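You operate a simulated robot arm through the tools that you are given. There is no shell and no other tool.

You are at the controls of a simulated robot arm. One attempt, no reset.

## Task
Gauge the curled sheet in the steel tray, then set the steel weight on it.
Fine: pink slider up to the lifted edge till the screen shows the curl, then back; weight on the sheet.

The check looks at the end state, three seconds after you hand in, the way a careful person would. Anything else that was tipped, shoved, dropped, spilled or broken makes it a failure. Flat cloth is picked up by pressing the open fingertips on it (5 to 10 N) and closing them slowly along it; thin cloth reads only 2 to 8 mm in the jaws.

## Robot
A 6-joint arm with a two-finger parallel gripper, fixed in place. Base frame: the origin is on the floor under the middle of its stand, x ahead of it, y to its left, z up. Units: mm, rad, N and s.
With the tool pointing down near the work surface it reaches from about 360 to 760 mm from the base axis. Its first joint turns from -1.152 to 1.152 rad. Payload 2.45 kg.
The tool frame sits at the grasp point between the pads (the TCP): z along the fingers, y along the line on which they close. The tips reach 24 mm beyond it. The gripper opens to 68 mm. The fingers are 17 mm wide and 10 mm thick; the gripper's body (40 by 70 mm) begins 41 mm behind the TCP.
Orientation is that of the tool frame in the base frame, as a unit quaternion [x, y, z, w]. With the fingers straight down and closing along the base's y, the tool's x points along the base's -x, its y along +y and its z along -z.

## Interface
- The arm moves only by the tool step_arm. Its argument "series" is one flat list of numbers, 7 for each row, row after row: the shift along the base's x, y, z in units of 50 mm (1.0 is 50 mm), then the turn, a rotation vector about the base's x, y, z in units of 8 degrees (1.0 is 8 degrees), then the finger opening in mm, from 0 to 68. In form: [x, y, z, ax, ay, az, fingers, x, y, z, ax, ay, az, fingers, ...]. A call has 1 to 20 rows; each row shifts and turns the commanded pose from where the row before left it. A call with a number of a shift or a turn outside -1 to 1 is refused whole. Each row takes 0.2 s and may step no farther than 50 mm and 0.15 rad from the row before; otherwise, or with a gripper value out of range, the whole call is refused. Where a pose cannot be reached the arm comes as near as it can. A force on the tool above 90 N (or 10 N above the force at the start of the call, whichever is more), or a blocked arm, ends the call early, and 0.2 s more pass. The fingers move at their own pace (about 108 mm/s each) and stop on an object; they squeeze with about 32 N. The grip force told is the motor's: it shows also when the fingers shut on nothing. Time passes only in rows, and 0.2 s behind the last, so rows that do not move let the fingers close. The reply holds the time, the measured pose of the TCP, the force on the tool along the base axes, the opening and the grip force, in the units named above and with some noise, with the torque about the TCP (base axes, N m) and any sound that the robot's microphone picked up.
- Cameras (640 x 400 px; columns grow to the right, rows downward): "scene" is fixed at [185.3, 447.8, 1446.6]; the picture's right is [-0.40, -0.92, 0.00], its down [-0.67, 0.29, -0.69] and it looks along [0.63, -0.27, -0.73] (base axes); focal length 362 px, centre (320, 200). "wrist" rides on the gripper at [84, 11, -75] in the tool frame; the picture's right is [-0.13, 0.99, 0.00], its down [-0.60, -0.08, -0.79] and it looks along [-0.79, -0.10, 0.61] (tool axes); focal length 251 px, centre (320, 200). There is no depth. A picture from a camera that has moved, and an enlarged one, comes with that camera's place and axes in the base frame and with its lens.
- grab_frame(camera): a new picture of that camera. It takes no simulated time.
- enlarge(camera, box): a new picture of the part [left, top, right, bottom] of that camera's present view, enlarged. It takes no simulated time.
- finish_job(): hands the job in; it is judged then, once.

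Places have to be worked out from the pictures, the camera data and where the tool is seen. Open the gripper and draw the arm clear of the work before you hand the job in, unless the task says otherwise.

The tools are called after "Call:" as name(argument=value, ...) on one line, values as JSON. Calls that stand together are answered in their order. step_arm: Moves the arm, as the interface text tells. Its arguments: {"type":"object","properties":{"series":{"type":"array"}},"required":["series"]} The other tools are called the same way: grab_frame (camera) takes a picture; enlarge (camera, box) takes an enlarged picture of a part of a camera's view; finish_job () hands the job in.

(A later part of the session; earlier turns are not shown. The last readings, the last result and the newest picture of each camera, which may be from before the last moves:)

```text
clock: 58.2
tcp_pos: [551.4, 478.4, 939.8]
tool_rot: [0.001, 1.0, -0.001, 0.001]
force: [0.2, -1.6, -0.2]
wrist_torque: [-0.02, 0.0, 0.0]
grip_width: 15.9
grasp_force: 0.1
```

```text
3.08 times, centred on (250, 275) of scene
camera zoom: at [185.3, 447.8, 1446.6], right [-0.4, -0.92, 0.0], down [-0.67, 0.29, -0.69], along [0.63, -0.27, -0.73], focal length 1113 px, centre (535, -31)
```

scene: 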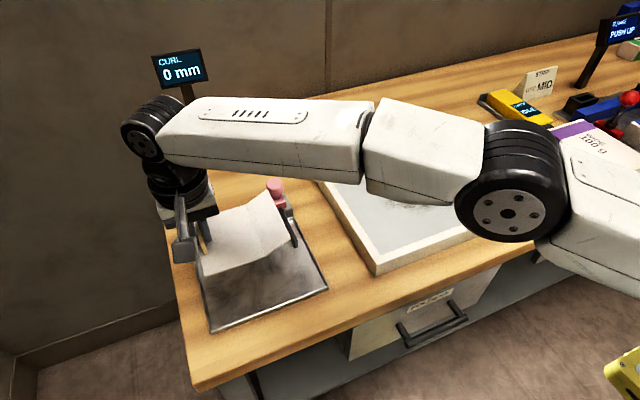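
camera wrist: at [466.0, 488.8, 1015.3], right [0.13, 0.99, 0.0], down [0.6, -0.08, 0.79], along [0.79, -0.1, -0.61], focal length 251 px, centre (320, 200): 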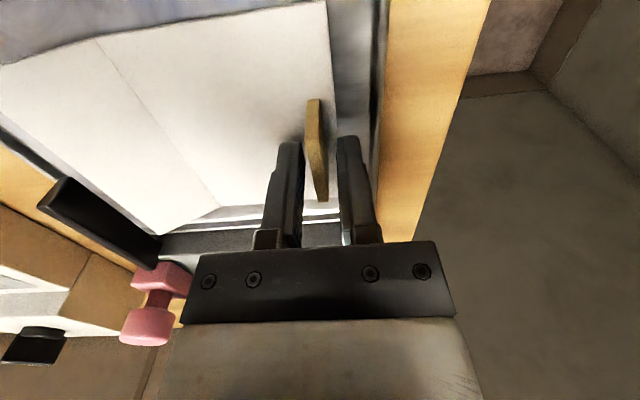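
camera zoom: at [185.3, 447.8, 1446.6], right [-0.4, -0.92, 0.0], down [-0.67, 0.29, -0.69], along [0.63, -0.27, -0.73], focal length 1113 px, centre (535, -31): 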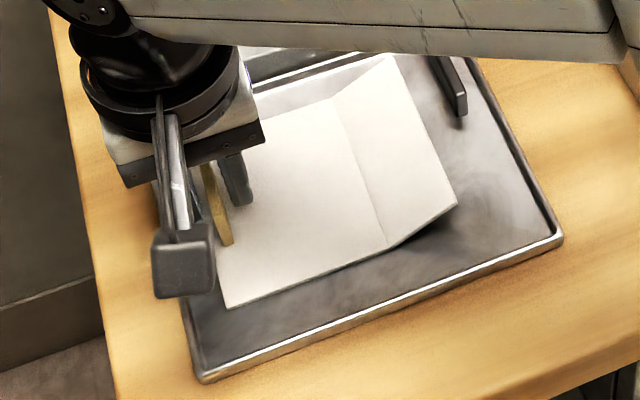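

Released; the sheet stays put with the tab upright. I rise straight up and look at the result.

Call:
step_arm(series=[0, 0, 0.2, 0, 0, 0, 16, 0, 0, 0.5, 0, 0, 0, 16, 0, 0, 0.7, 0, 0, 0, 16, 0, 0, 0.7, 0, 0, 0, 16, -0.7, -0.6, 0, 0, 0, 0, 16, -0.7, -0.6, 0, 0, 0, 0, 16, 0, 0, 0, 0, 0, 0, 16])

Call:
grab_frame(camera="wrist")

Call:
grab_frame(camera="scene")

Call:
enlarge(camera="scene", box=[180, 170, 340, 340])

```text
clock: 59.8
tcp_pos: [479.1, 419.1, 1042.5]
tool_rot: [0.001, 1.0, 0.0, 0.001]
force: [-0.4, -0.9, 0.2]
wrist_torque: [0.01, 0.0, 0.02]
grip_width: 16.0
grasp_force: 0.0
```

```text
taken
camera wrist: at [395.7, 429.2, 1118.3], right [0.13, 0.99, 0.0], down [0.6, -0.08, 0.79], along [0.79, -0.1, -0.61], focal length 251 px, centre (320, 200)
```

wrist: 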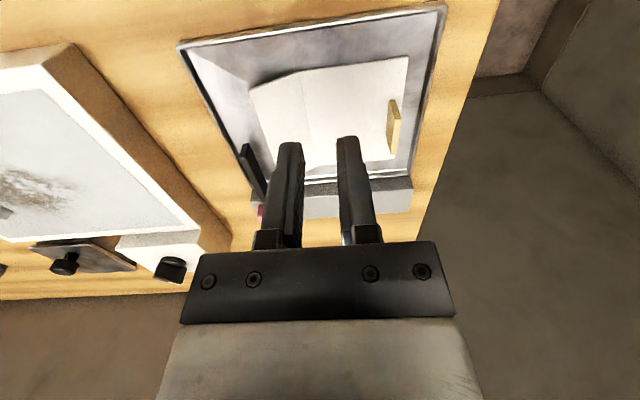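

```text
taken
```

scene: 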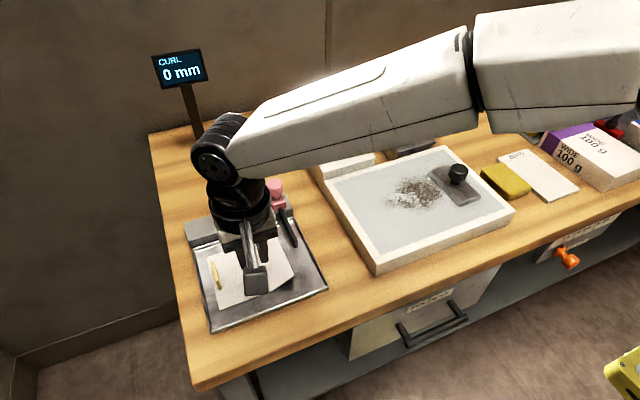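

```text
2.35 times, centred on (260, 255) of scene
camera zoom: at [185.3, 447.8, 1446.6], right [-0.4, -0.92, 0.0], down [-0.67, 0.29, -0.69], along [0.63, -0.27, -0.73], focal length 851 px, centre (461, 71)
```

zoom: 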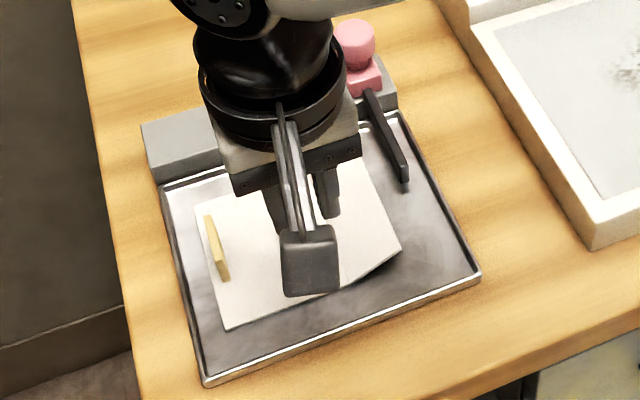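

The sheet lies in the steel tray, lifted edge facing the feeler. I move back toward the slider, tilting forward again, and look on the way.

Call:
step_arm(series=[0.6, -0.5, 0.2, 0, -1, 0, 40, 0.7, -0.4, 0, 0, -1, 0, 60, 0.7, -0.4, 0, 0, 0, 0, 68, 0.7, -0.2, 0, 0, 0, 0, 68, 0.7, -0.2, 0, 0, 0, 0, 68, 0, 0, 0, 0, 0, 0, 68])

Call:
grab_frame(camera="wrist")

Call:
enlarge(camera="scene", box=[180, 170, 340, 340])

```text
clock: 61.2
tcp_pos: [647.2, 334.9, 1054.5]
tool_rot: [0.001, 0.99, 0.0, 0.139]
force: [-1.3, -0.2, -0.5]
wrist_torque: [-0.03, 0.0, 0.02]
grip_width: 68.0
grasp_force: 0.1
```

```text
taken
camera wrist: at [546.2, 345.0, 1104.0], right [0.13, 0.99, 0.04], down [0.36, -0.08, 0.93], along [0.92, -0.1, -0.37], focal length 251 px, centre (320, 200)
```

wrist: 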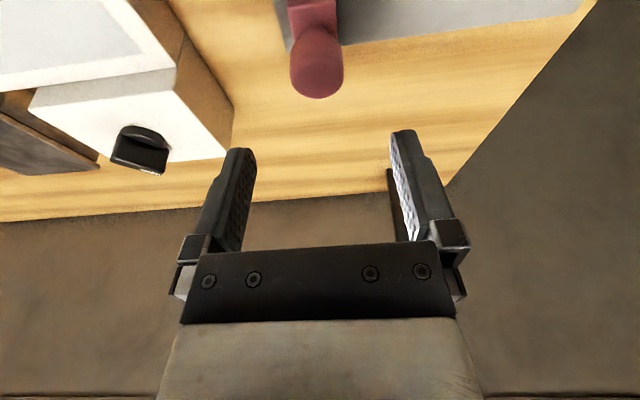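

```text
2.35 times, centred on (260, 255) of scene
camera zoom: at [185.3, 447.8, 1446.6], right [-0.4, -0.92, 0.0], down [-0.67, 0.29, -0.69], along [0.63, -0.27, -0.73], focal length 851 px, centre (461, 71)
```

zoom: 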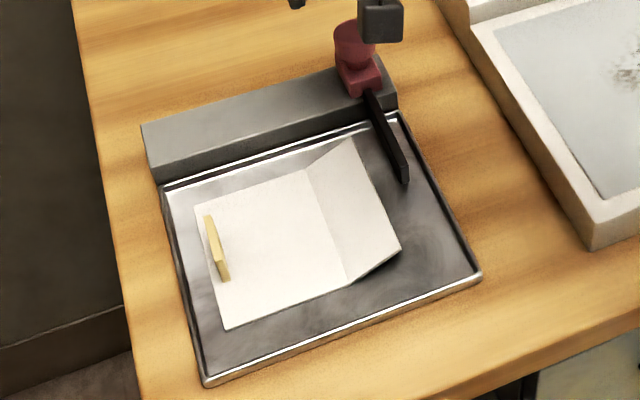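

The sheet's flap edge now faces the feeler with about 20 mm to go. I go down over the knob as before, fingers wide, then narrow to 34 mm.

Call:
step_arm(series=[0.18, -0.03, -0.2, 0, 0, 0, 68, 0, 0, -0.5, 0, 0, 0, 68, 0, 0, -0.5, 0, 0, 0, 68, 0, 0, -0.44, 0, 0, 0, 68, 0, 0, 0, 0, 0, 0, 68])

Call:
grab_frame(camera="wrist")

```text
clock: 62.4
tcp_pos: [658.6, 331.0, 970.0]
tool_rot: [0.001, 0.99, -0.001, 0.138]
force: [-0.6, -0.1, -0.2]
wrist_torque: [-0.02, -0.02, 0.01]
grip_width: 67.9
grasp_force: 0.0
```

```text
taken
camera wrist: at [556.1, 340.4, 1020.7], right [0.13, 0.99, 0.04], down [0.36, -0.08, 0.93], along [0.92, -0.1, -0.37], focal length 251 px, centre (320, 200)
```

wrist: 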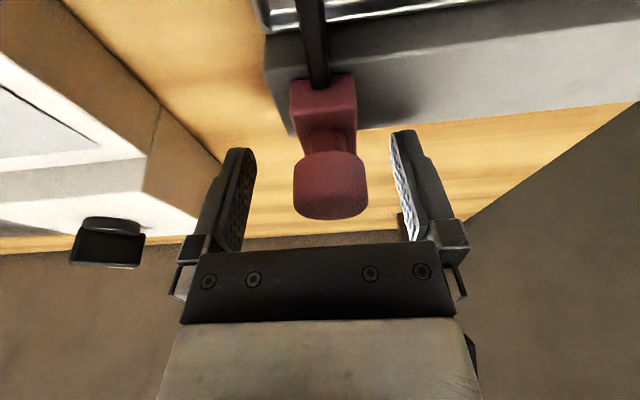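

The knob is about 4 mm to the left of centre; I shift +3.5 mm and narrow the fingers to 34 mm.

Call:
step_arm(series=[0, 0.07, 0, 0, 0, 0, 60, 0, 0, 0, 0, 0, 0, 44, 0, 0, 0, 0, 0, 0, 37, 0, 0, 0, 0, 0, 0, 34, 0, 0, 0, 0, 0, 0, 34])

Call:
grab_frame(camera="wrist")

Call:
enlarge(camera="scene", box=[180, 170, 340, 340])

```text
clock: 63.6
tcp_pos: [657.3, 334.0, 971.5]
tool_rot: [0.001, 0.99, 0.0, 0.139]
force: [0.0, 0.2, 0.0]
wrist_torque: [0.03, -0.02, -0.01]
grip_width: 34.0
grasp_force: 0.1
```

```text
taken
camera wrist: at [556.5, 344.7, 1021.4], right [0.13, 0.99, 0.04], down [0.36, -0.08, 0.93], along [0.92, -0.1, -0.37], focal length 251 px, centre (320, 200)
```

wrist: 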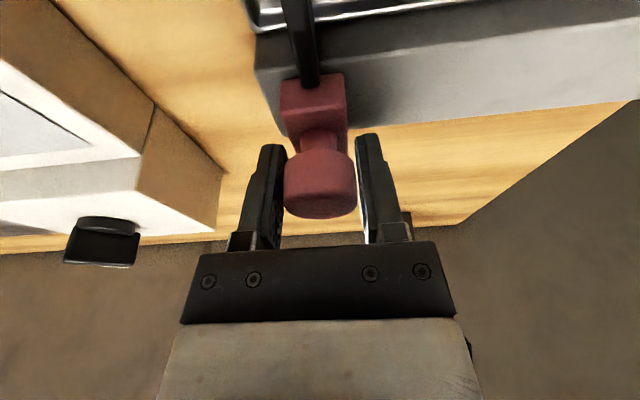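

```text
2.35 times, centred on (260, 255) of scene
camera zoom: at [185.3, 447.8, 1446.6], right [-0.4, -0.92, 0.0], down [-0.67, 0.29, -0.69], along [0.63, -0.27, -0.73], focal length 851 px, centre (461, 71)
```

zoom: 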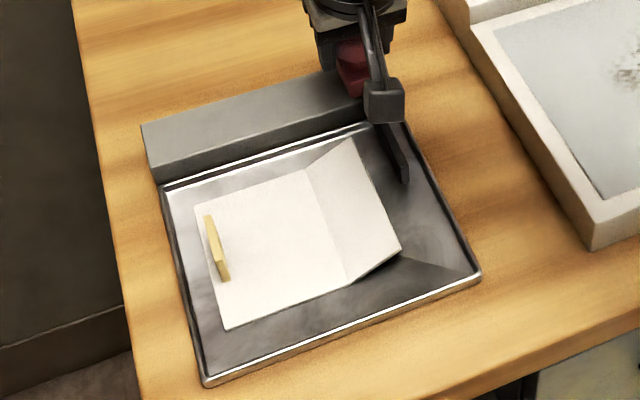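

Everything is in place. I advance about 10 mm first, then look.

Call:
step_arm(series=[0.003, 0.06, 0, 0, 0, 0, 34, 0.003, 0.06, 0, 0, 0, 0, 34, 0.003, 0.06, 0, 0, 0, 0, 34, 0.003, 0.05, 0, 0, 0, 0, 34, 0, 0, 0, 0, 0, 0, 34])

Call:
enlarge(camera="scene", box=[140, 40, 240, 100])

Call:
enlarge(camera="scene", box=[220, 195, 320, 285])

```text
clock: 64.8
tcp_pos: [660.3, 347.3, 971.5]
tool_rot: [0.0, 0.99, -0.001, 0.139]
force: [-0.6, -0.9, -0.4]
wrist_torque: [0.01, 0.03, -0.03]
grip_width: 34.1
grasp_force: 0.2
```

```text
6.40 times, centred on (190, 70) of scene
camera zoom: at [185.3, 447.8, 1446.6], right [-0.4, -0.92, 0.0], down [-0.67, 0.29, -0.69], along [0.63, -0.27, -0.73], focal length 2316 px, centre (1152, 1032)
```

zoom: 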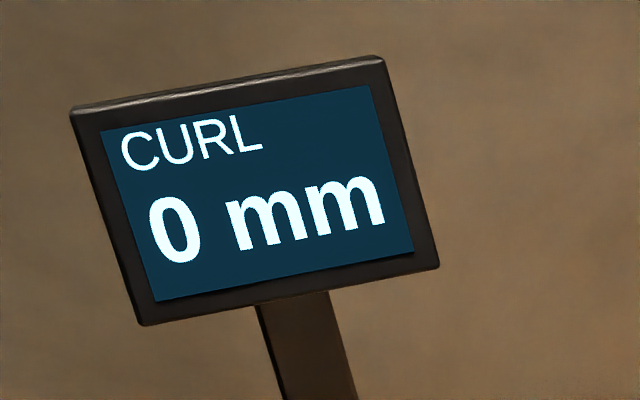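

```text
4.44 times, centred on (270, 240) of scene
camera zoom: at [185.3, 447.8, 1446.6], right [-0.4, -0.92, 0.0], down [-0.67, 0.29, -0.69], along [0.63, -0.27, -0.73], focal length 1608 px, centre (542, 22)
```

zoom: 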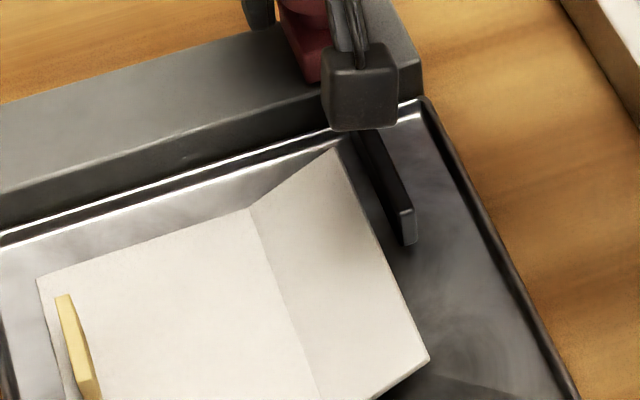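

The feeler is now roughly 10 mm from the flap edge, screen still 0. I advance 4 mm and check again.

Call:
step_arm(series=[0.003, 0.04, 0, 0, 0, 0, 34, 0.003, 0.04, 0, 0, 0, 0, 34, 0, 0, 0, 0, 0, 0, 34])

Call:
enlarge(camera="scene", box=[140, 40, 240, 100])

Call:
enlarge(camera="scene", box=[220, 195, 320, 285])

```text
clock: 65.6
tcp_pos: [659.4, 350.6, 970.6]
tool_rot: [0.001, 0.99, 0.0, 0.139]
force: [0.8, 0.1, -1.0]
wrist_torque: [-0.01, 0.0, -0.07]
grip_width: 34.2
grasp_force: 0.4
```

```text
6.40 times, centred on (190, 70) of scene
camera zoom: at [185.3, 447.8, 1446.6], right [-0.4, -0.92, 0.0], down [-0.67, 0.29, -0.69], along [0.63, -0.27, -0.73], focal length 2316 px, centre (1152, 1032)
```

zoom: 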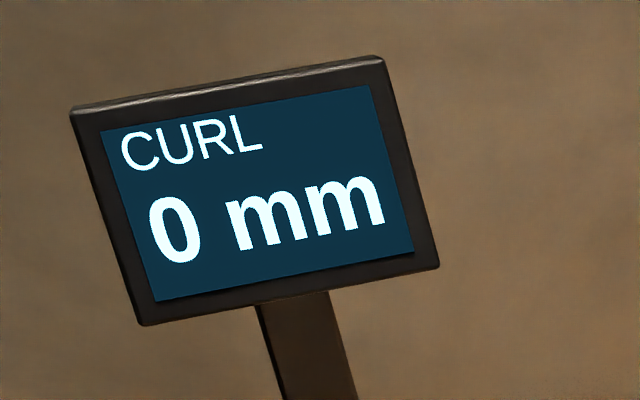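

```text
4.44 times, centred on (270, 240) of scene
camera zoom: at [185.3, 447.8, 1446.6], right [-0.4, -0.92, 0.0], down [-0.67, 0.29, -0.69], along [0.63, -0.27, -0.73], focal length 1608 px, centre (542, 22)
```

zoom: 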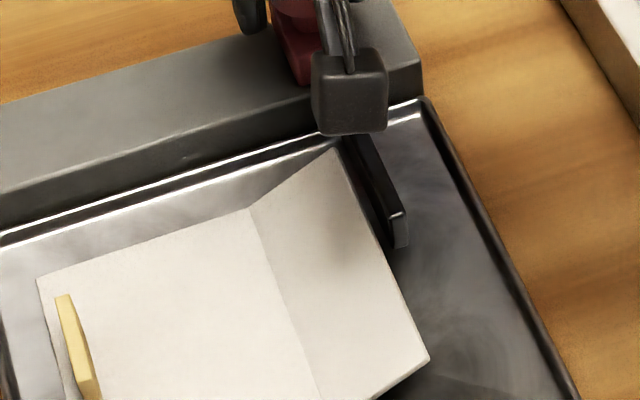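

Close to the edge now; screen still 0. I go in 2 mm steps from here.

Call:
step_arm(series=[0.0015, 0.02, 0, 0, 0, 0, 34, 0.0015, 0.02, 0, 0, 0, 0, 34, 0, 0, 0, 0, 0, 0, 34])

Call:
enlarge(camera="scene", box=[140, 40, 240, 100])

Call:
enlarge(camera="scene", box=[220, 195, 320, 285])

```text
clock: 66.4
tcp_pos: [660.9, 353.6, 972.1]
tool_rot: [0.001, 0.99, 0.0, 0.139]
force: [-0.1, -0.2, 0.5]
wrist_torque: [0.03, -0.02, 0.01]
grip_width: 34.7
grasp_force: 0.5
```

```text
6.40 times, centred on (190, 70) of scene
camera zoom: at [185.3, 447.8, 1446.6], right [-0.4, -0.92, 0.0], down [-0.67, 0.29, -0.69], along [0.63, -0.27, -0.73], focal length 2316 px, centre (1152, 1032)
```

zoom: 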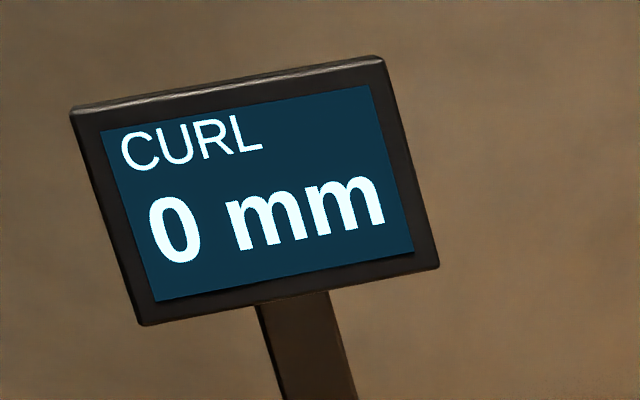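

```text
4.44 times, centred on (270, 240) of scene
camera zoom: at [185.3, 447.8, 1446.6], right [-0.4, -0.92, 0.0], down [-0.67, 0.29, -0.69], along [0.63, -0.27, -0.73], focal length 1608 px, centre (542, 22)
```

zoom: 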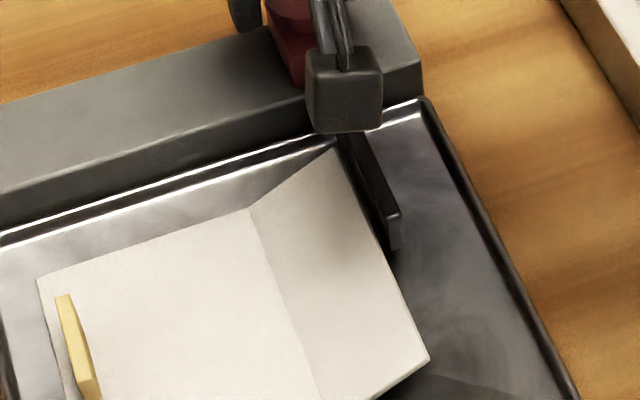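

The feeler is just about at the edge; another 2 mm.

Call:
step_arm(series=[0.0015, 0.02, 0, 0, 0, 0, 34, 0.0015, 0.02, 0, 0, 0, 0, 34, 0, 0, 0, 0, 0, 0, 34])

Call:
enlarge(camera="scene", box=[140, 40, 240, 100])

Call:
enlarge(camera="scene", box=[220, 195, 320, 285])

```text
clock: 67.2
tcp_pos: [660.2, 354.9, 970.8]
tool_rot: [0.0, 0.99, 0.0, 0.139]
force: [0.1, -0.7, -0.3]
wrist_torque: [0.04, 0.0, 0.0]
grip_width: 34.3
grasp_force: 0.0
```

```text
6.40 times, centred on (190, 70) of scene
camera zoom: at [185.3, 447.8, 1446.6], right [-0.4, -0.92, 0.0], down [-0.67, 0.29, -0.69], along [0.63, -0.27, -0.73], focal length 2316 px, centre (1152, 1032)
```

zoom: 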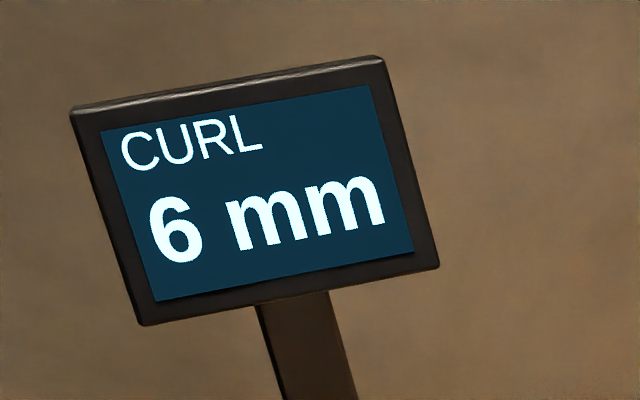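

```text
4.44 times, centred on (270, 240) of scene
camera zoom: at [185.3, 447.8, 1446.6], right [-0.4, -0.92, 0.0], down [-0.67, 0.29, -0.69], along [0.63, -0.27, -0.73], focal length 1608 px, centre (542, 22)
```

zoom: 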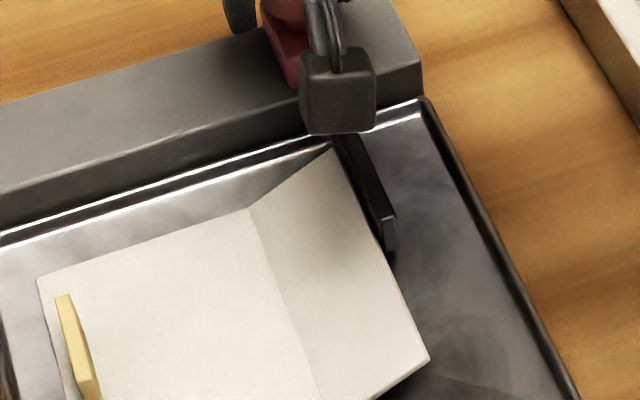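

The screen now shows 6 mm. I wait without moving to see whether the reading is settled.

Call:
step_arm(series=[0, 0, 0, 0, 0, 0, 34, 0, 0, 0, 0, 0, 0, 34])

Call:
enlarge(camera="scene", box=[140, 40, 240, 100])

Call:
enlarge(camera="scene", box=[255, 215, 305, 260])

```text
clock: 67.8
tcp_pos: [661.5, 355.4, 971.2]
tool_rot: [0.001, 0.99, 0.0, 0.139]
force: [0.4, 0.6, -0.7]
wrist_torque: [-0.01, 0.02, 0.01]
grip_width: 33.9
grasp_force: 0.1
```

```text
6.40 times, centred on (190, 70) of scene
camera zoom: at [185.3, 447.8, 1446.6], right [-0.4, -0.92, 0.0], down [-0.67, 0.29, -0.69], along [0.63, -0.27, -0.73], focal length 2316 px, centre (1152, 1032)
```

zoom: 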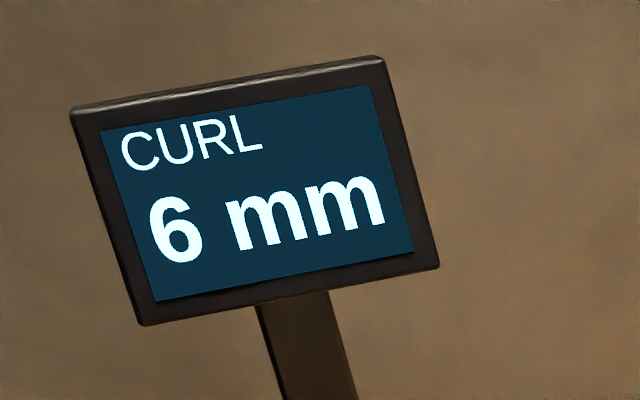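

```text
8.89 times, centred on (280, 238) of scene
camera zoom: at [185.3, 447.8, 1446.6], right [-0.4, -0.92, 0.0], down [-0.67, 0.29, -0.69], along [0.63, -0.27, -0.73], focal length 3216 px, centre (676, -133)
```

zoom: 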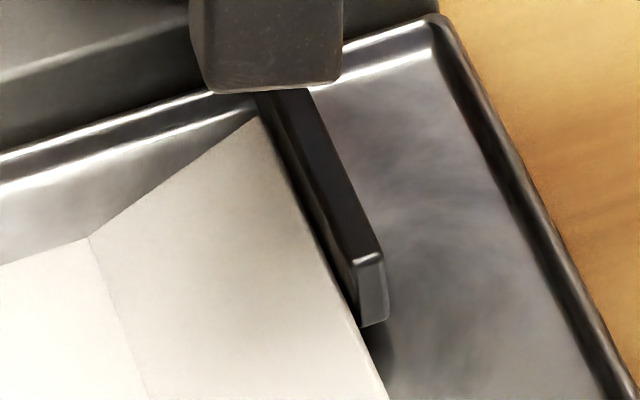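

A steady 6 mm with the feeler right at the edge. My own estimate of the lift was nearer 20 mm, so I advance just 1 mm more to see whether the reading is complete, watching that the sheet does not move.

Call:
step_arm(series=[0.001, 0.01, 0, 0, 0, 0, 34, 0.001, 0.01, 0, 0, 0, 0, 34, 0, 0, 0, 0, 0, 0, 34])

Call:
enlarge(camera="scene", box=[140, 40, 240, 100])

Call:
enlarge(camera="scene", box=[220, 195, 320, 285])

```text
clock: 68.6
tcp_pos: [660.3, 354.8, 972.1]
tool_rot: [0.001, 0.99, 0.0, 0.139]
force: [0.7, 0.0, -0.8]
wrist_torque: [-0.02, 0.01, 0.0]
grip_width: 34.0
grasp_force: 0.7
```

```text
6.40 times, centred on (190, 70) of scene
camera zoom: at [185.3, 447.8, 1446.6], right [-0.4, -0.92, 0.0], down [-0.67, 0.29, -0.69], along [0.63, -0.27, -0.73], focal length 2316 px, centre (1152, 1032)
```

zoom: 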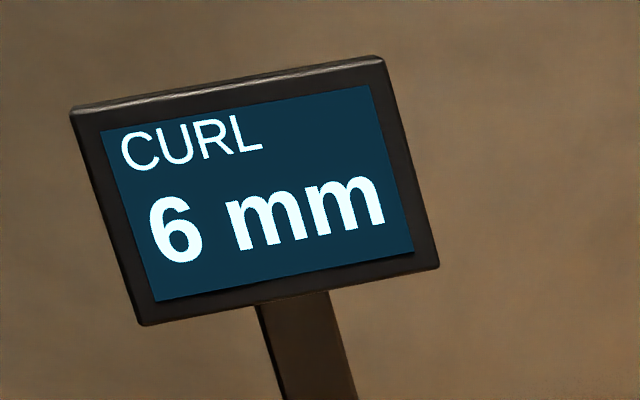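

```text
4.44 times, centred on (270, 240) of scene
camera zoom: at [185.3, 447.8, 1446.6], right [-0.4, -0.92, 0.0], down [-0.67, 0.29, -0.69], along [0.63, -0.27, -0.73], focal length 1608 px, centre (542, 22)
```

zoom: 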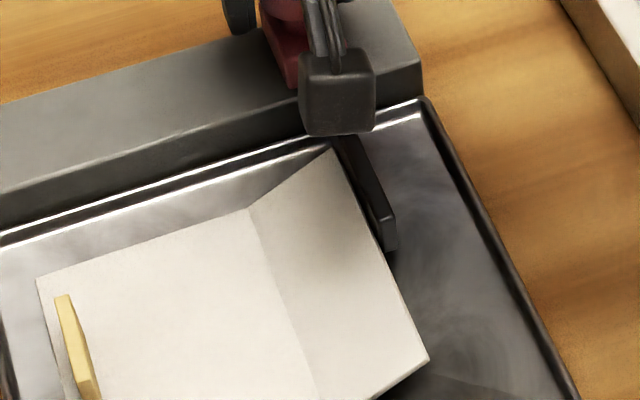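

The reading holds at 6 mm and the sheet has not moved: the curl is gauged. Now the slider goes back to its stop.

Call:
step_arm(series=[-0.003, -0.06, 0, 0, 0, 0, 34, -0.004, -0.08, 0, 0, 0, 0, 34, -0.004, -0.08, 0, 0, 0, 0, 34, -0.004, -0.08, 0, 0, 0, 0, 34, -0.004, -0.08, 0, 0, 0, 0, 34, -0.004, -0.08, 0, 0, 0, 0, 34, -0.001, -0.04, 0, 0, 0, 0, 34, 0, 0, 0, 0, 0, 0, 34])

Call:
grab_frame(camera="scene")

Call:
grab_frame(camera="wrist")

```text
clock: 70.4
tcp_pos: [658.2, 331.6, 971.7]
tool_rot: [0.0, 0.99, -0.001, 0.139]
force: [-0.6, 4.4, -1.1]
wrist_torque: [-0.1, -0.06, 0.0]
grip_width: 38.0
grasp_force: 2.0
```

```text
taken
```

scene: 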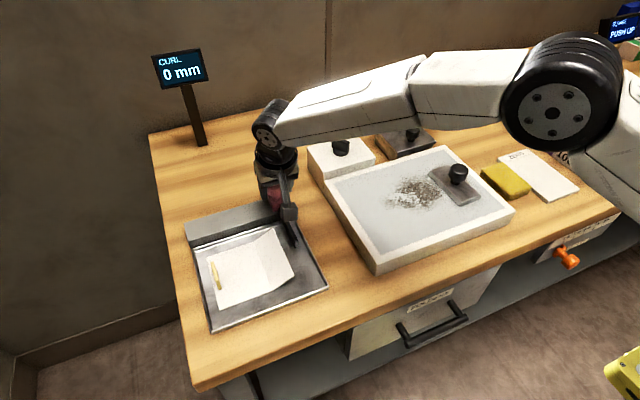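

```text
taken
camera wrist: at [557.1, 341.6, 1021.2], right [0.12, 0.99, 0.04], down [0.36, -0.08, 0.93], along [0.92, -0.1, -0.37], focal length 251 px, centre (320, 200)
```

wrist: 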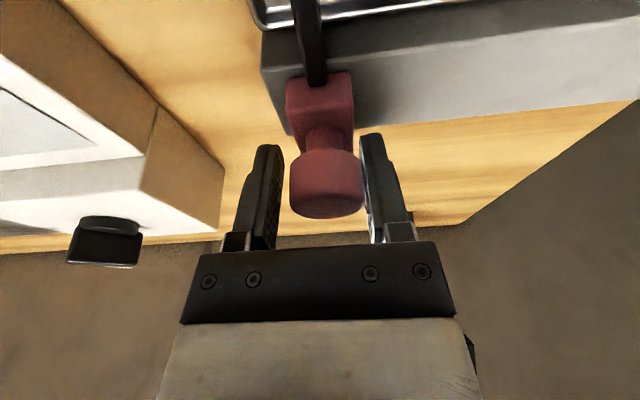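

The slider is at its stop and the screen is back to 0 mm; the sheet is untouched. I ease off, open and rise.

Call:
step_arm(series=[0, 0.06, 0, 0, 0, 0, 50, 0, 0.01, 0, 0, 0, 0, 68, 0, 0, 0.5, 0, 0, 0, 68, 0, 0, 0.8, 0, 0, 0, 68, 0, 0, 0.6, 0, 0, 0, 68, 0, 0, 0, 0, 0, 0, 68])

Call:
enlarge(camera="scene", box=[180, 150, 340, 340])

Call:
enlarge(camera="scene", box=[370, 140, 520, 240])

```text
clock: 71.8
tcp_pos: [659.8, 335.7, 1067.5]
tool_rot: [0.001, 0.99, 0.0, 0.139]
force: [0.6, -0.2, -0.4]
wrist_torque: [0.0, -0.04, 0.01]
grip_width: 68.0
grasp_force: 0.0
```

```text
2.11 times, centred on (260, 245) of scene
camera zoom: at [185.3, 447.8, 1446.6], right [-0.4, -0.92, 0.0], down [-0.67, 0.29, -0.69], along [0.63, -0.27, -0.73], focal length 762 px, centre (446, 105)
```

zoom: 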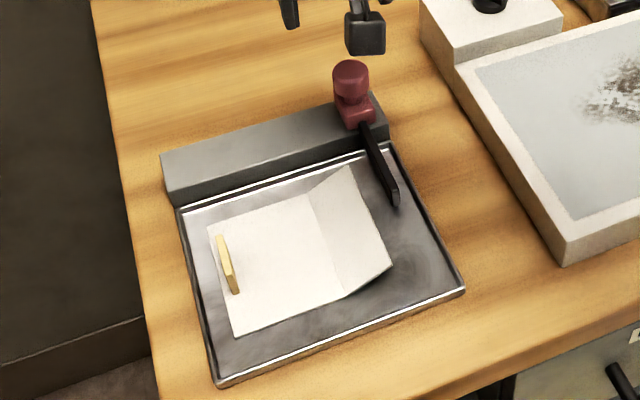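

```text
4.00 times, centred on (445, 190) of scene
camera zoom: at [185.3, 447.8, 1446.6], right [-0.4, -0.92, 0.0], down [-0.67, 0.29, -0.69], along [0.63, -0.27, -0.73], focal length 1447 px, centre (-180, 240)
```

zoom: 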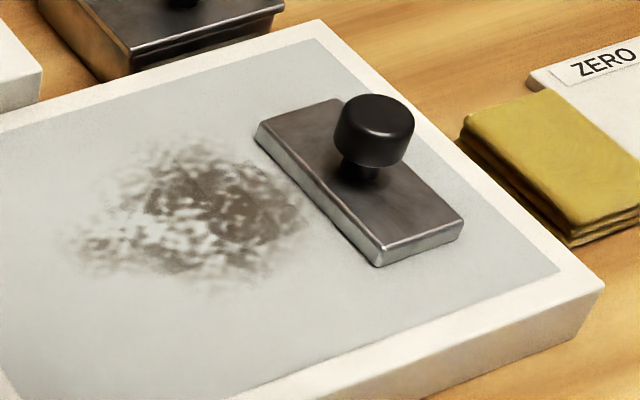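

The sheet rests at x 492–602 with its flat part from y≈403 to 488 (tab at y≈479). The weight is aligned with the axes: about 96 × 49 mm centred near (548, 1.5) with its knob near (551, 0), top z≈983. I go over to it, upright.

Call:
step_arm(series=[-0.27, -0.84, 0, 0, 1, 0, 68, -0.27, -0.84, 0, 0, 1, 0, 68, -0.27, -0.84, 0, 0, 0, 0, 68, -0.27, -0.84, 0, 0, 0, 0, 68, -0.27, -0.84, 0, 0, 0, 0, 68, -0.27, -0.84, 0, 0, 0, 0, 68, -0.27, -0.84, 0, 0, 0, 0, 68, -0.27, -0.8, 0, 0, 0, 0, 68, 0, 0, 0, 0, 0, 0, 68])

Call:
grab_frame(camera="wrist")

Call:
enlarge(camera="wrist", box=[220, 0, 420, 180])

Call:
enlarge(camera="scene", box=[390, 130, 520, 240])

```text
clock: 73.8
tcp_pos: [549.5, 5.4, 1067.8]
tool_rot: [0.0, 1.0, 0.0, 0.0]
force: [0.6, -0.9, 0.6]
wrist_torque: [-0.01, 0.01, 0.0]
grip_width: 68.2
grasp_force: 0.0
```

```text
taken
camera wrist: at [466.1, 15.1, 1144.0], right [0.13, 0.99, 0.0], down [0.6, -0.08, 0.79], along [0.79, -0.1, -0.61], focal length 251 px, centre (320, 200)
```

wrist: 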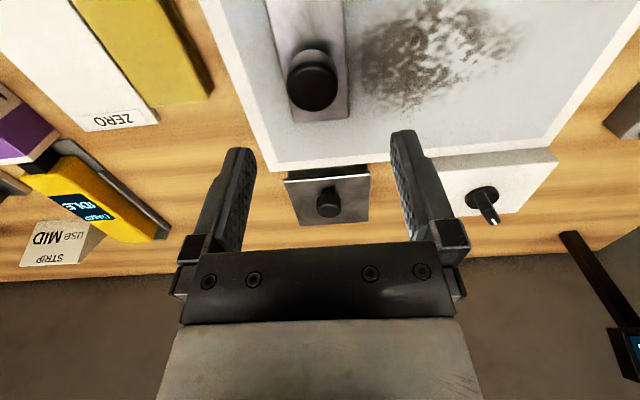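

```text
2.22 times, centred on (320, 90) of wrist
camera zoom: at [466.1, 15.1, 1144.0], right [0.13, 0.99, 0.0], down [0.6, -0.08, 0.79], along [0.79, -0.1, -0.61], focal length 559 px, centre (320, 444)
```

zoom: 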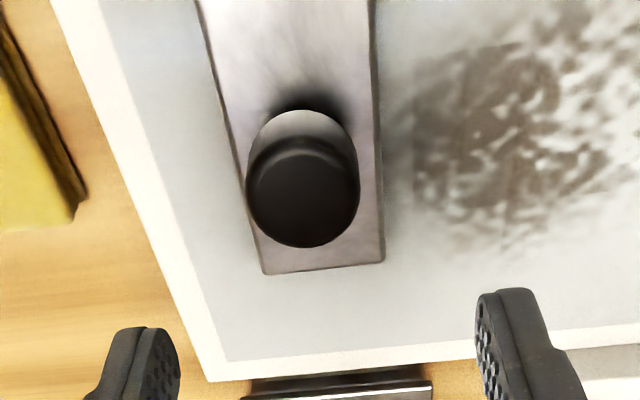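

```text
3.64 times, centred on (455, 185) of scene
camera zoom: at [185.3, 447.8, 1446.6], right [-0.4, -0.92, 0.0], down [-0.67, 0.29, -0.69], along [0.63, -0.27, -0.73], focal length 1316 px, centre (-171, 254)
```

zoom: 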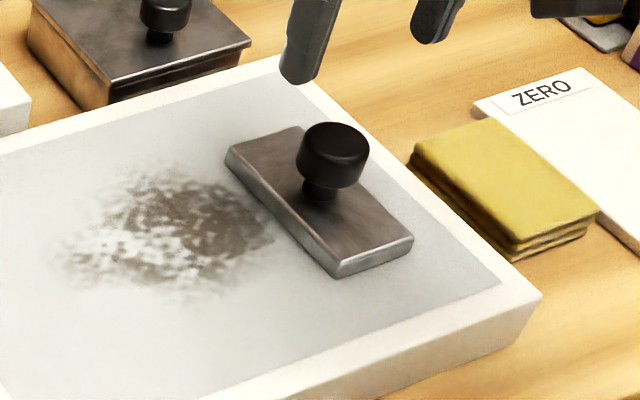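

The knob is nearly below: centre about (551, 0), diameter 34 mm. I centre on it and come down to z≈1005 with the fingers wide open.

Call:
step_arm(series=[0.03, -0.1, -0.4, 0, 0, 0, 68, 0, 0, -0.45, 0, 0, 0, 68, 0, 0, -0.4, 0, 0, 0, 68, 0, 0, 0, 0, 0, 0, 68])

Call:
grab_frame(camera="wrist")

Call:
enlarge(camera="scene", box=[390, 130, 520, 240])

```text
clock: 74.8
tcp_pos: [552.5, -0.1, 1004.6]
tool_rot: [0.001, 1.0, 0.0, 0.0]
force: [0.7, 0.4, 0.5]
wrist_torque: [0.02, -0.03, 0.0]
grip_width: 67.9
grasp_force: 0.2
```

```text
taken
camera wrist: at [468.1, 8.8, 1080.5], right [0.13, 0.99, 0.0], down [0.6, -0.08, 0.79], along [0.79, -0.1, -0.61], focal length 251 px, centre (320, 200)
```

wrist: 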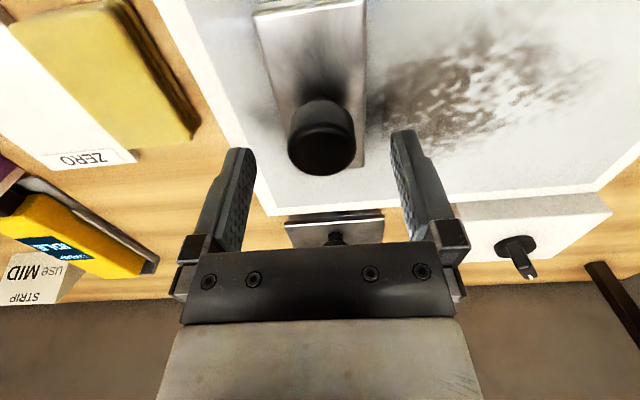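

```text
3.64 times, centred on (455, 185) of scene
camera zoom: at [185.3, 447.8, 1446.6], right [-0.4, -0.92, 0.0], down [-0.67, 0.29, -0.69], along [0.63, -0.27, -0.73], focal length 1316 px, centre (-171, 254)
```

zoom: 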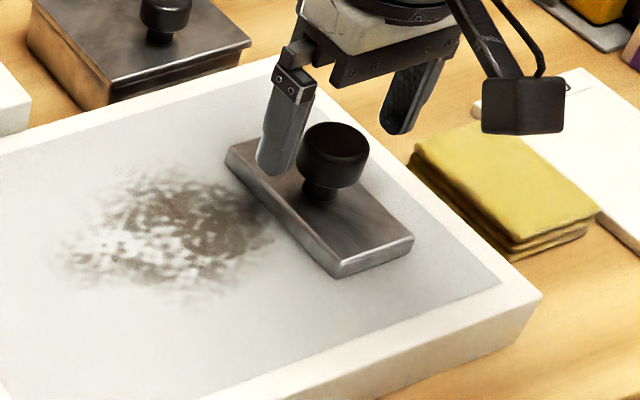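

The knob centre is (549.5, 0) with its top at z≈988 and the slab's top at about 958, so the tips must stop above 960: TCP at about 987. I lower there slowly, watching the force.

Call:
step_arm(series=[-0.04, 0, -0.12, 0, 0, 0, 68, 0, 0, -0.12, 0, 0, 0, 68, 0, 0, -0.1, 0, 0, 0, 68, 0, 0, 0, 0, 0, 0, 68])

Call:
grab_frame(camera="wrist")

Call:
enlarge(camera="scene", box=[405, 140, 495, 220])

```text
clock: 75.8
tcp_pos: [550.4, -4.3, 986.9]
tool_rot: [0.0, 1.0, 0.0, 0.0]
force: [0.4, 0.4, -0.3]
wrist_torque: [-0.02, -0.02, 0.04]
grip_width: 68.0
grasp_force: 0.0
```

```text
taken
camera wrist: at [466.1, 6.4, 1063.4], right [0.13, 0.99, 0.0], down [0.6, -0.08, 0.79], along [0.79, -0.1, -0.61], focal length 251 px, centre (320, 200)
```

wrist: 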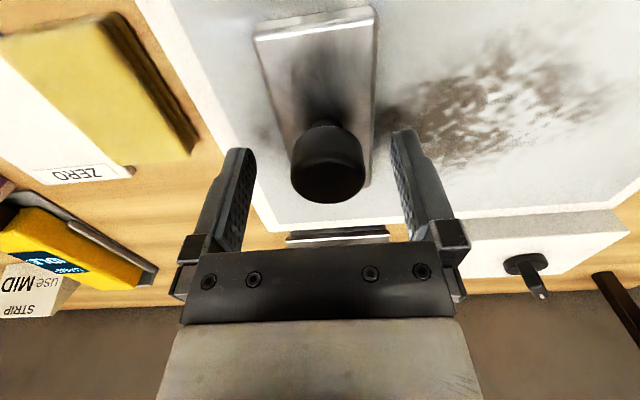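

```text
5.00 times, centred on (450, 180) of scene
camera zoom: at [185.3, 447.8, 1446.6], right [-0.4, -0.92, 0.0], down [-0.67, 0.29, -0.69], along [0.63, -0.27, -0.73], focal length 1809 px, centre (-330, 300)
```

zoom: 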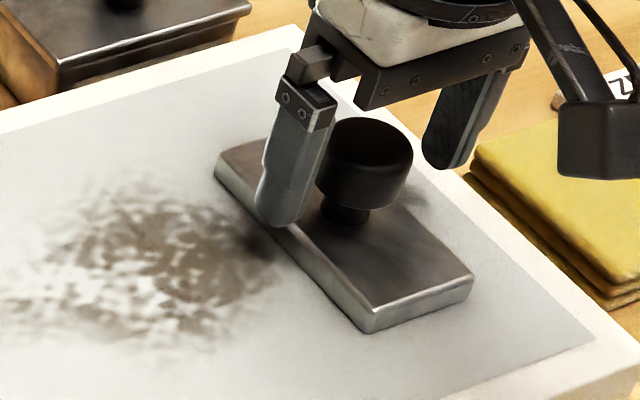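

The hand drifted about 3–4 mm right of the knob (knob centre at column 328). I shift +3.5 mm in y and re-check before closing.

Call:
step_arm(series=[0, 0.07, 0, 0, 0, 0, 60, 0, 0, 0, 0, 0, 0, 60, 0, 0, 0, 0, 0, 0, 60])

Call:
grab_frame(camera="wrist")

```text
clock: 76.6
tcp_pos: [550.8, -0.2, 988.6]
tool_rot: [0.001, 1.0, 0.0, 0.0]
force: [0.0, 0.5, -0.2]
wrist_torque: [-0.02, 0.01, -0.02]
grip_width: 59.9
grasp_force: 0.1
```

```text
taken
camera wrist: at [465.8, 9.9, 1063.3], right [0.13, 0.99, 0.0], down [0.6, -0.08, 0.79], along [0.79, -0.1, -0.61], focal length 251 px, centre (320, 200)
```

wrist: 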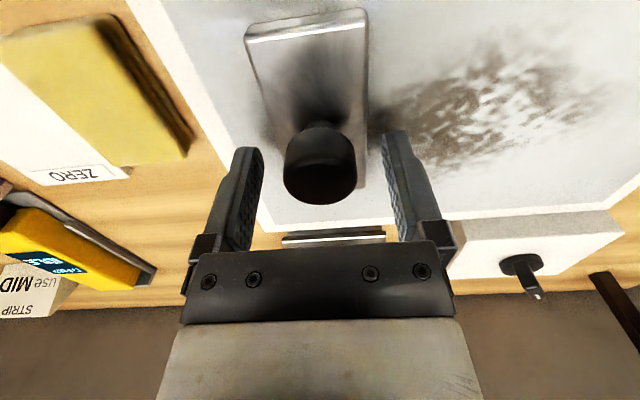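

Centred. I close on the knob in stages.

Call:
step_arm(series=[0, 0, 0, 0, 0, 0, 46, 0, 0, 0, 0, 0, 0, 39, 0, 0, 0, 0, 0, 0, 35, 0, 0, 0, 0, 0, 0, 31, 0, 0, 0, 0, 0, 0, 26, 0, 0, 0, 0, 0, 0, 22, 0, 0, 0, 0, 0, 0, 22])

Call:
grab_frame(camera="wrist")

Call:
enlarge(camera="scene", box=[405, 140, 495, 220])

```text
clock: 78.2
tcp_pos: [550.6, 0.0, 987.5]
tool_rot: [0.0, 1.0, 0.0, 0.0]
force: [0.8, 1.1, 0.5]
wrist_torque: [0.11, 0.02, -0.01]
grip_width: 33.4
grasp_force: 31.9
```

```text
taken
camera wrist: at [465.8, 9.9, 1063.3], right [0.13, 0.99, 0.0], down [0.6, -0.08, 0.79], along [0.79, -0.1, -0.61], focal length 251 px, centre (320, 200)
```

wrist: 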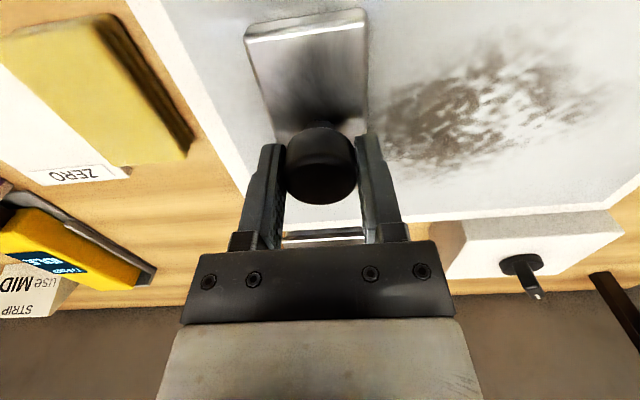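

```text
5.00 times, centred on (450, 180) of scene
camera zoom: at [185.3, 447.8, 1446.6], right [-0.4, -0.92, 0.0], down [-0.67, 0.29, -0.69], along [0.63, -0.27, -0.73], focal length 1809 px, centre (-330, 300)
```

zoom: 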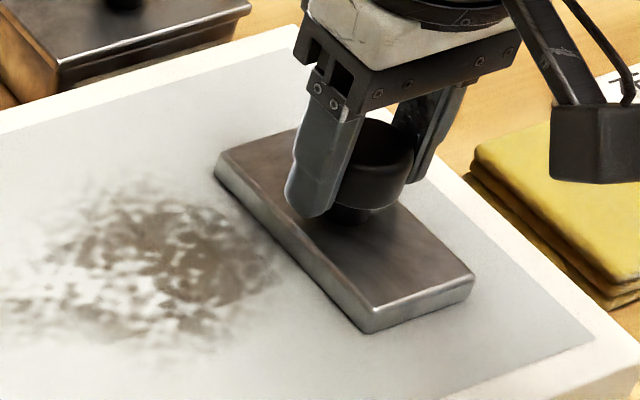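

Firm grip at 33.4 mm. I lift a few millimetres to feel the weight.

Call:
step_arm(series=[0, 0, 0.04, 0, 0, 0, 22, 0, 0, 0.06, 0, 0, 0, 22, 0, 0, 0.06, 0, 0, 0, 22, 0, 0, 0, 0, 0, 0, 22])

Call:
grab_frame(camera="wrist")

Call:
enlarge(camera="scene", box=[405, 140, 495, 220])

```text
clock: 79.2
tcp_pos: [550.3, -3.0, 996.2]
tool_rot: [0.001, 1.0, 0.0, 0.0]
force: [0.9, -0.6, -1.9]
wrist_torque: [0.04, 0.01, -0.01]
grip_width: 33.5
grasp_force: 32.2
```

```text
taken
camera wrist: at [465.9, 8.8, 1071.9], right [0.13, 0.99, 0.0], down [0.6, -0.08, 0.79], along [0.79, -0.1, -0.61], focal length 251 px, centre (320, 200)
```

wrist: 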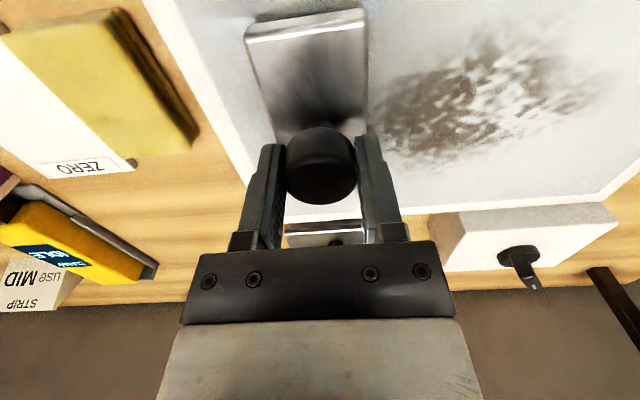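

```text
5.00 times, centred on (450, 180) of scene
camera zoom: at [185.3, 447.8, 1446.6], right [-0.4, -0.92, 0.0], down [-0.67, 0.29, -0.69], along [0.63, -0.27, -0.73], focal length 1809 px, centre (-330, 300)
```

zoom: 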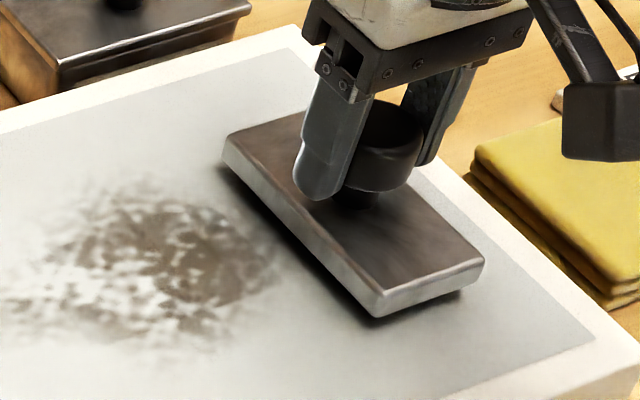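

The weight is up and level. I raise it to about z 1060 for the transfer.

Call:
step_arm(series=[0, 0, 0.2, 0, 0, 0, 22, 0, 0, 0.3, 0, 0, 0, 22, 0, 0, 0.4, 0, 0, 0, 22, 0, 0, 0.3, 0, 0, 0, 22, 0, 0, 0.1, 0, 0, 0, 22, 0, 0, 0, 0, 0, 0, 22])

Call:
step_arm(series=[0, 0.3, 0, 0, 0, 0, 22, 0, 0.5, 0, 0, 0, 0, 22, 0, 0.7, 0, 0, 0, 0, 22, 0, 0.7, 0, 0, 0, 0, 22, 0, 0.7, 0, 0, 0, 0, 22, 0, 0.7, 0, 0, 0, 0, 22, 0, 0.7, 0, 0, 0, 0, 22, 0, 0.7, 0, 0, 0, 0, 22, 0, 0.7, 0, 0, 0, 0, 22, 0, 0.7, 0, 0, 0, 0, 22, 0, 0.7, 0, 0, 0, 0, 22, 0, 0.6, 0, 0, 0, 0, 22, 0, 0.5, 0, 0, 0, 0, 22, 0, 0.3, 0, 0, 0, 0, 22, 0, 0.2, 0, 0, 0, 0, 22, 0, 0, 0, 0, 0, 0, 22, 0, 0, 0, 0, 0, 0, 22])

Call:
grab_frame(camera="wrist")

Call:
enlarge(camera="scene", box=[180, 150, 340, 340])

```text
clock: 80.6
tcp_pos: [550.1, 0.9, 1062.7]
tool_rot: [0.001, 1.0, 0.0, 0.0]
force: [-0.3, -0.4, -2.4]
wrist_torque: [0.05, -0.02, 0.0]
grip_width: 33.3
grasp_force: 32.0
```

```text
clock: 84.2
tcp_pos: [550.2, 432.6, 1057.7]
tool_rot: [0.001, 1.0, 0.0, 0.0]
force: [-0.6, 0.1, -1.8]
wrist_torque: [0.03, 0.0, -0.01]
grip_width: 33.6
grasp_force: 32.0
```

```text
taken
camera wrist: at [466.5, 443.4, 1134.7], right [0.13, 0.99, 0.0], down [0.6, -0.08, 0.79], along [0.79, -0.1, -0.61], focal length 251 px, centre (320, 200)
```

wrist: 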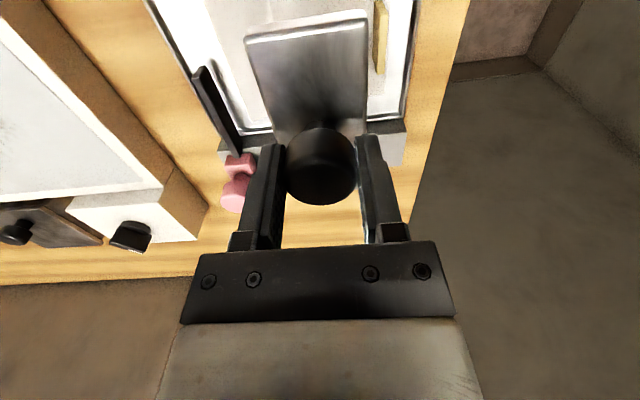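

```text
2.11 times, centred on (260, 245) of scene
camera zoom: at [185.3, 447.9, 1446.6], right [-0.4, -0.92, 0.0], down [-0.67, 0.29, -0.69], along [0.63, -0.27, -0.73], focal length 762 px, centre (446, 105)
```

zoom: 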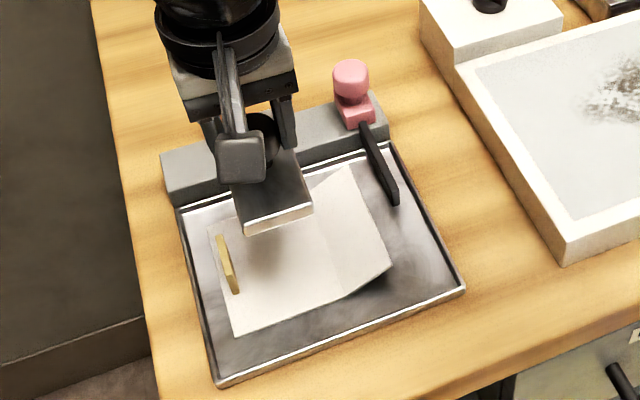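

The weight hangs level above the sheet at y≈433. I shift +5 mm to centre it on the flat part (slab y 413–462, tab at 476 or more) and lower to about 14 mm above the sheet.

Call:
step_arm(series=[0, 0.1, -0.2, 0, 0, 0, 22, 0, 0, -0.4, 0, 0, 0, 22, 0, 0, -0.4, 0, 0, 0, 22, 0, 0, -0.4, 0, 0, 0, 22, 0, 0, -0.3, 0, 0, 0, 22, 0, 0, -0.15, 0, 0, 0, 22, 0, 0, 0, 0, 0, 0, 22])

Call:
grab_frame(camera="wrist")

Call:
enlarge(camera="scene", box=[180, 190, 310, 330])

```text
clock: 85.8
tcp_pos: [551.5, 440.4, 968.7]
tool_rot: [0.001, 1.0, 0.0, 0.001]
force: [0.1, 0.1, -2.8]
wrist_torque: [0.02, -0.01, 0.04]
grip_width: 33.4
grasp_force: 31.9
```

```text
taken
camera wrist: at [466.5, 450.7, 1044.4], right [0.13, 0.99, 0.0], down [0.6, -0.08, 0.79], along [0.79, -0.1, -0.61], focal length 251 px, centre (320, 200)
```

wrist: 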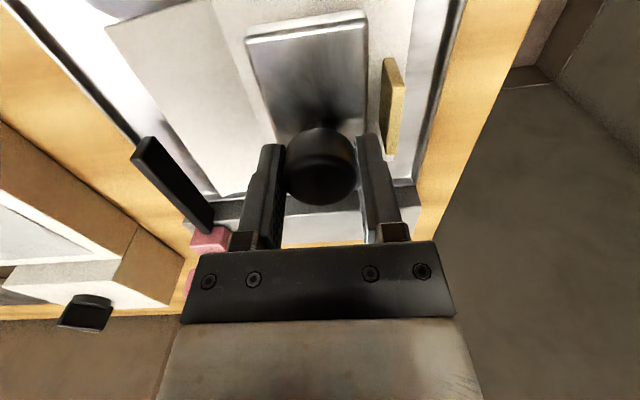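

```text
2.86 times, centred on (245, 260) of scene
camera zoom: at [185.3, 447.8, 1446.6], right [-0.4, -0.92, 0.0], down [-0.67, 0.29, -0.69], along [0.63, -0.27, -0.73], focal length 1034 px, centre (534, 29)
```

zoom: 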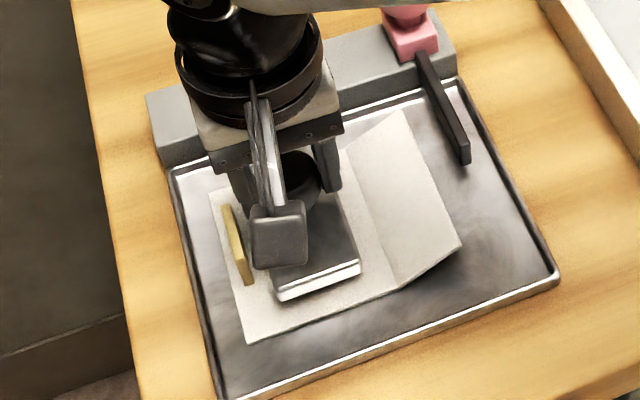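

Well placed: clear of both the crease and the tab. I lower further, first 12 mm, then in 2 mm steps until it touches.

Call:
step_arm(series=[0, -0.02, -0.1, 0, 0, 0, 22, 0, 0, -0.08, 0, 0, 0, 22, 0, 0, -0.06, 0, 0, 0, 22, 0, 0, 0, 0, 0, 0, 22])

Call:
step_arm(series=[0, 0, -0.03, 0, 0, 0, 22, 0, 0, 0, 0, 0, 0, 22])

Call:
enlarge(camera="scene", box=[180, 190, 310, 330])

```text
clock: 86.8
tcp_pos: [550.7, 438.3, 956.0]
tool_rot: [0.001, 1.0, 0.0, -0.001]
force: [0.0, -0.4, -3.5]
wrist_torque: [-0.01, -0.02, 0.0]
grip_width: 33.5
grasp_force: 32.2
```

```text
clock: 87.4
tcp_pos: [550.6, 438.4, 955.1]
tool_rot: [0.0, 1.0, 0.001, 0.001]
force: [-0.5, -0.6, 0.1]
wrist_torque: [0.0, 0.03, 0.0]
grip_width: 33.5
grasp_force: 31.9
```

```text
2.86 times, centred on (245, 260) of scene
camera zoom: at [185.3, 447.8, 1446.6], right [-0.4, -0.92, 0.0], down [-0.67, 0.29, -0.69], along [0.63, -0.27, -0.73], focal length 1034 px, centre (534, 29)
```

zoom: 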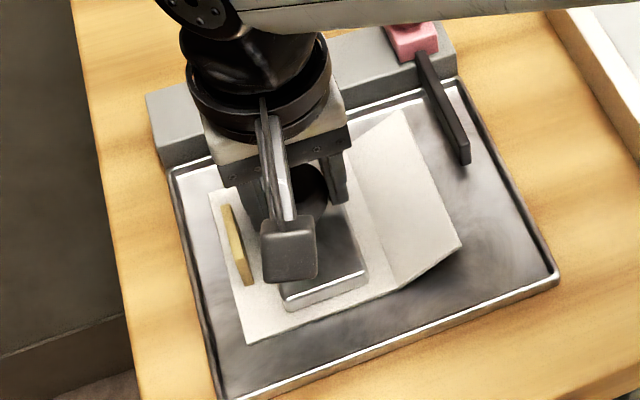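

The load has just come off (−3.5 to about 0 N): first contact. I lower 1 mm more to confirm it is seated.

Call:
step_arm(series=[0, 0, -0.02, 0, 0, 0, 22, 0, 0, 0, 0, 0, 0, 22, 0, 0, 0, 0, 0, 0, 22])

Call:
grab_frame(camera="wrist")

```text
clock: 88.2
tcp_pos: [551.2, 438.4, 955.5]
tool_rot: [0.001, 1.0, 0.0, 0.0]
force: [-0.3, -0.3, 7.4]
wrist_torque: [-0.06, 0.14, 0.02]
grip_width: 33.9
grasp_force: 32.0
```

```text
taken
camera wrist: at [466.3, 448.6, 1030.9], right [0.13, 0.99, 0.0], down [0.6, -0.08, 0.79], along [0.79, -0.1, -0.61], focal length 251 px, centre (320, 200)
```

wrist: 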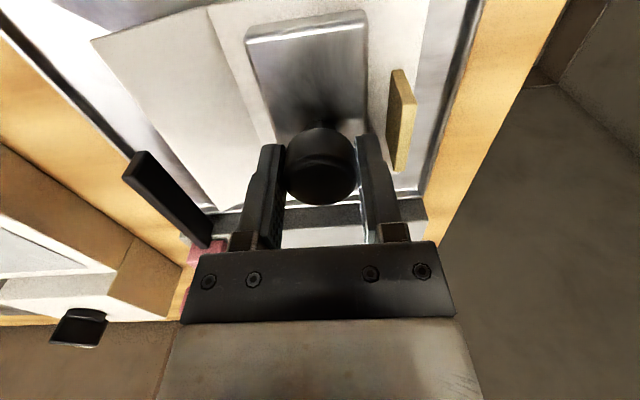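

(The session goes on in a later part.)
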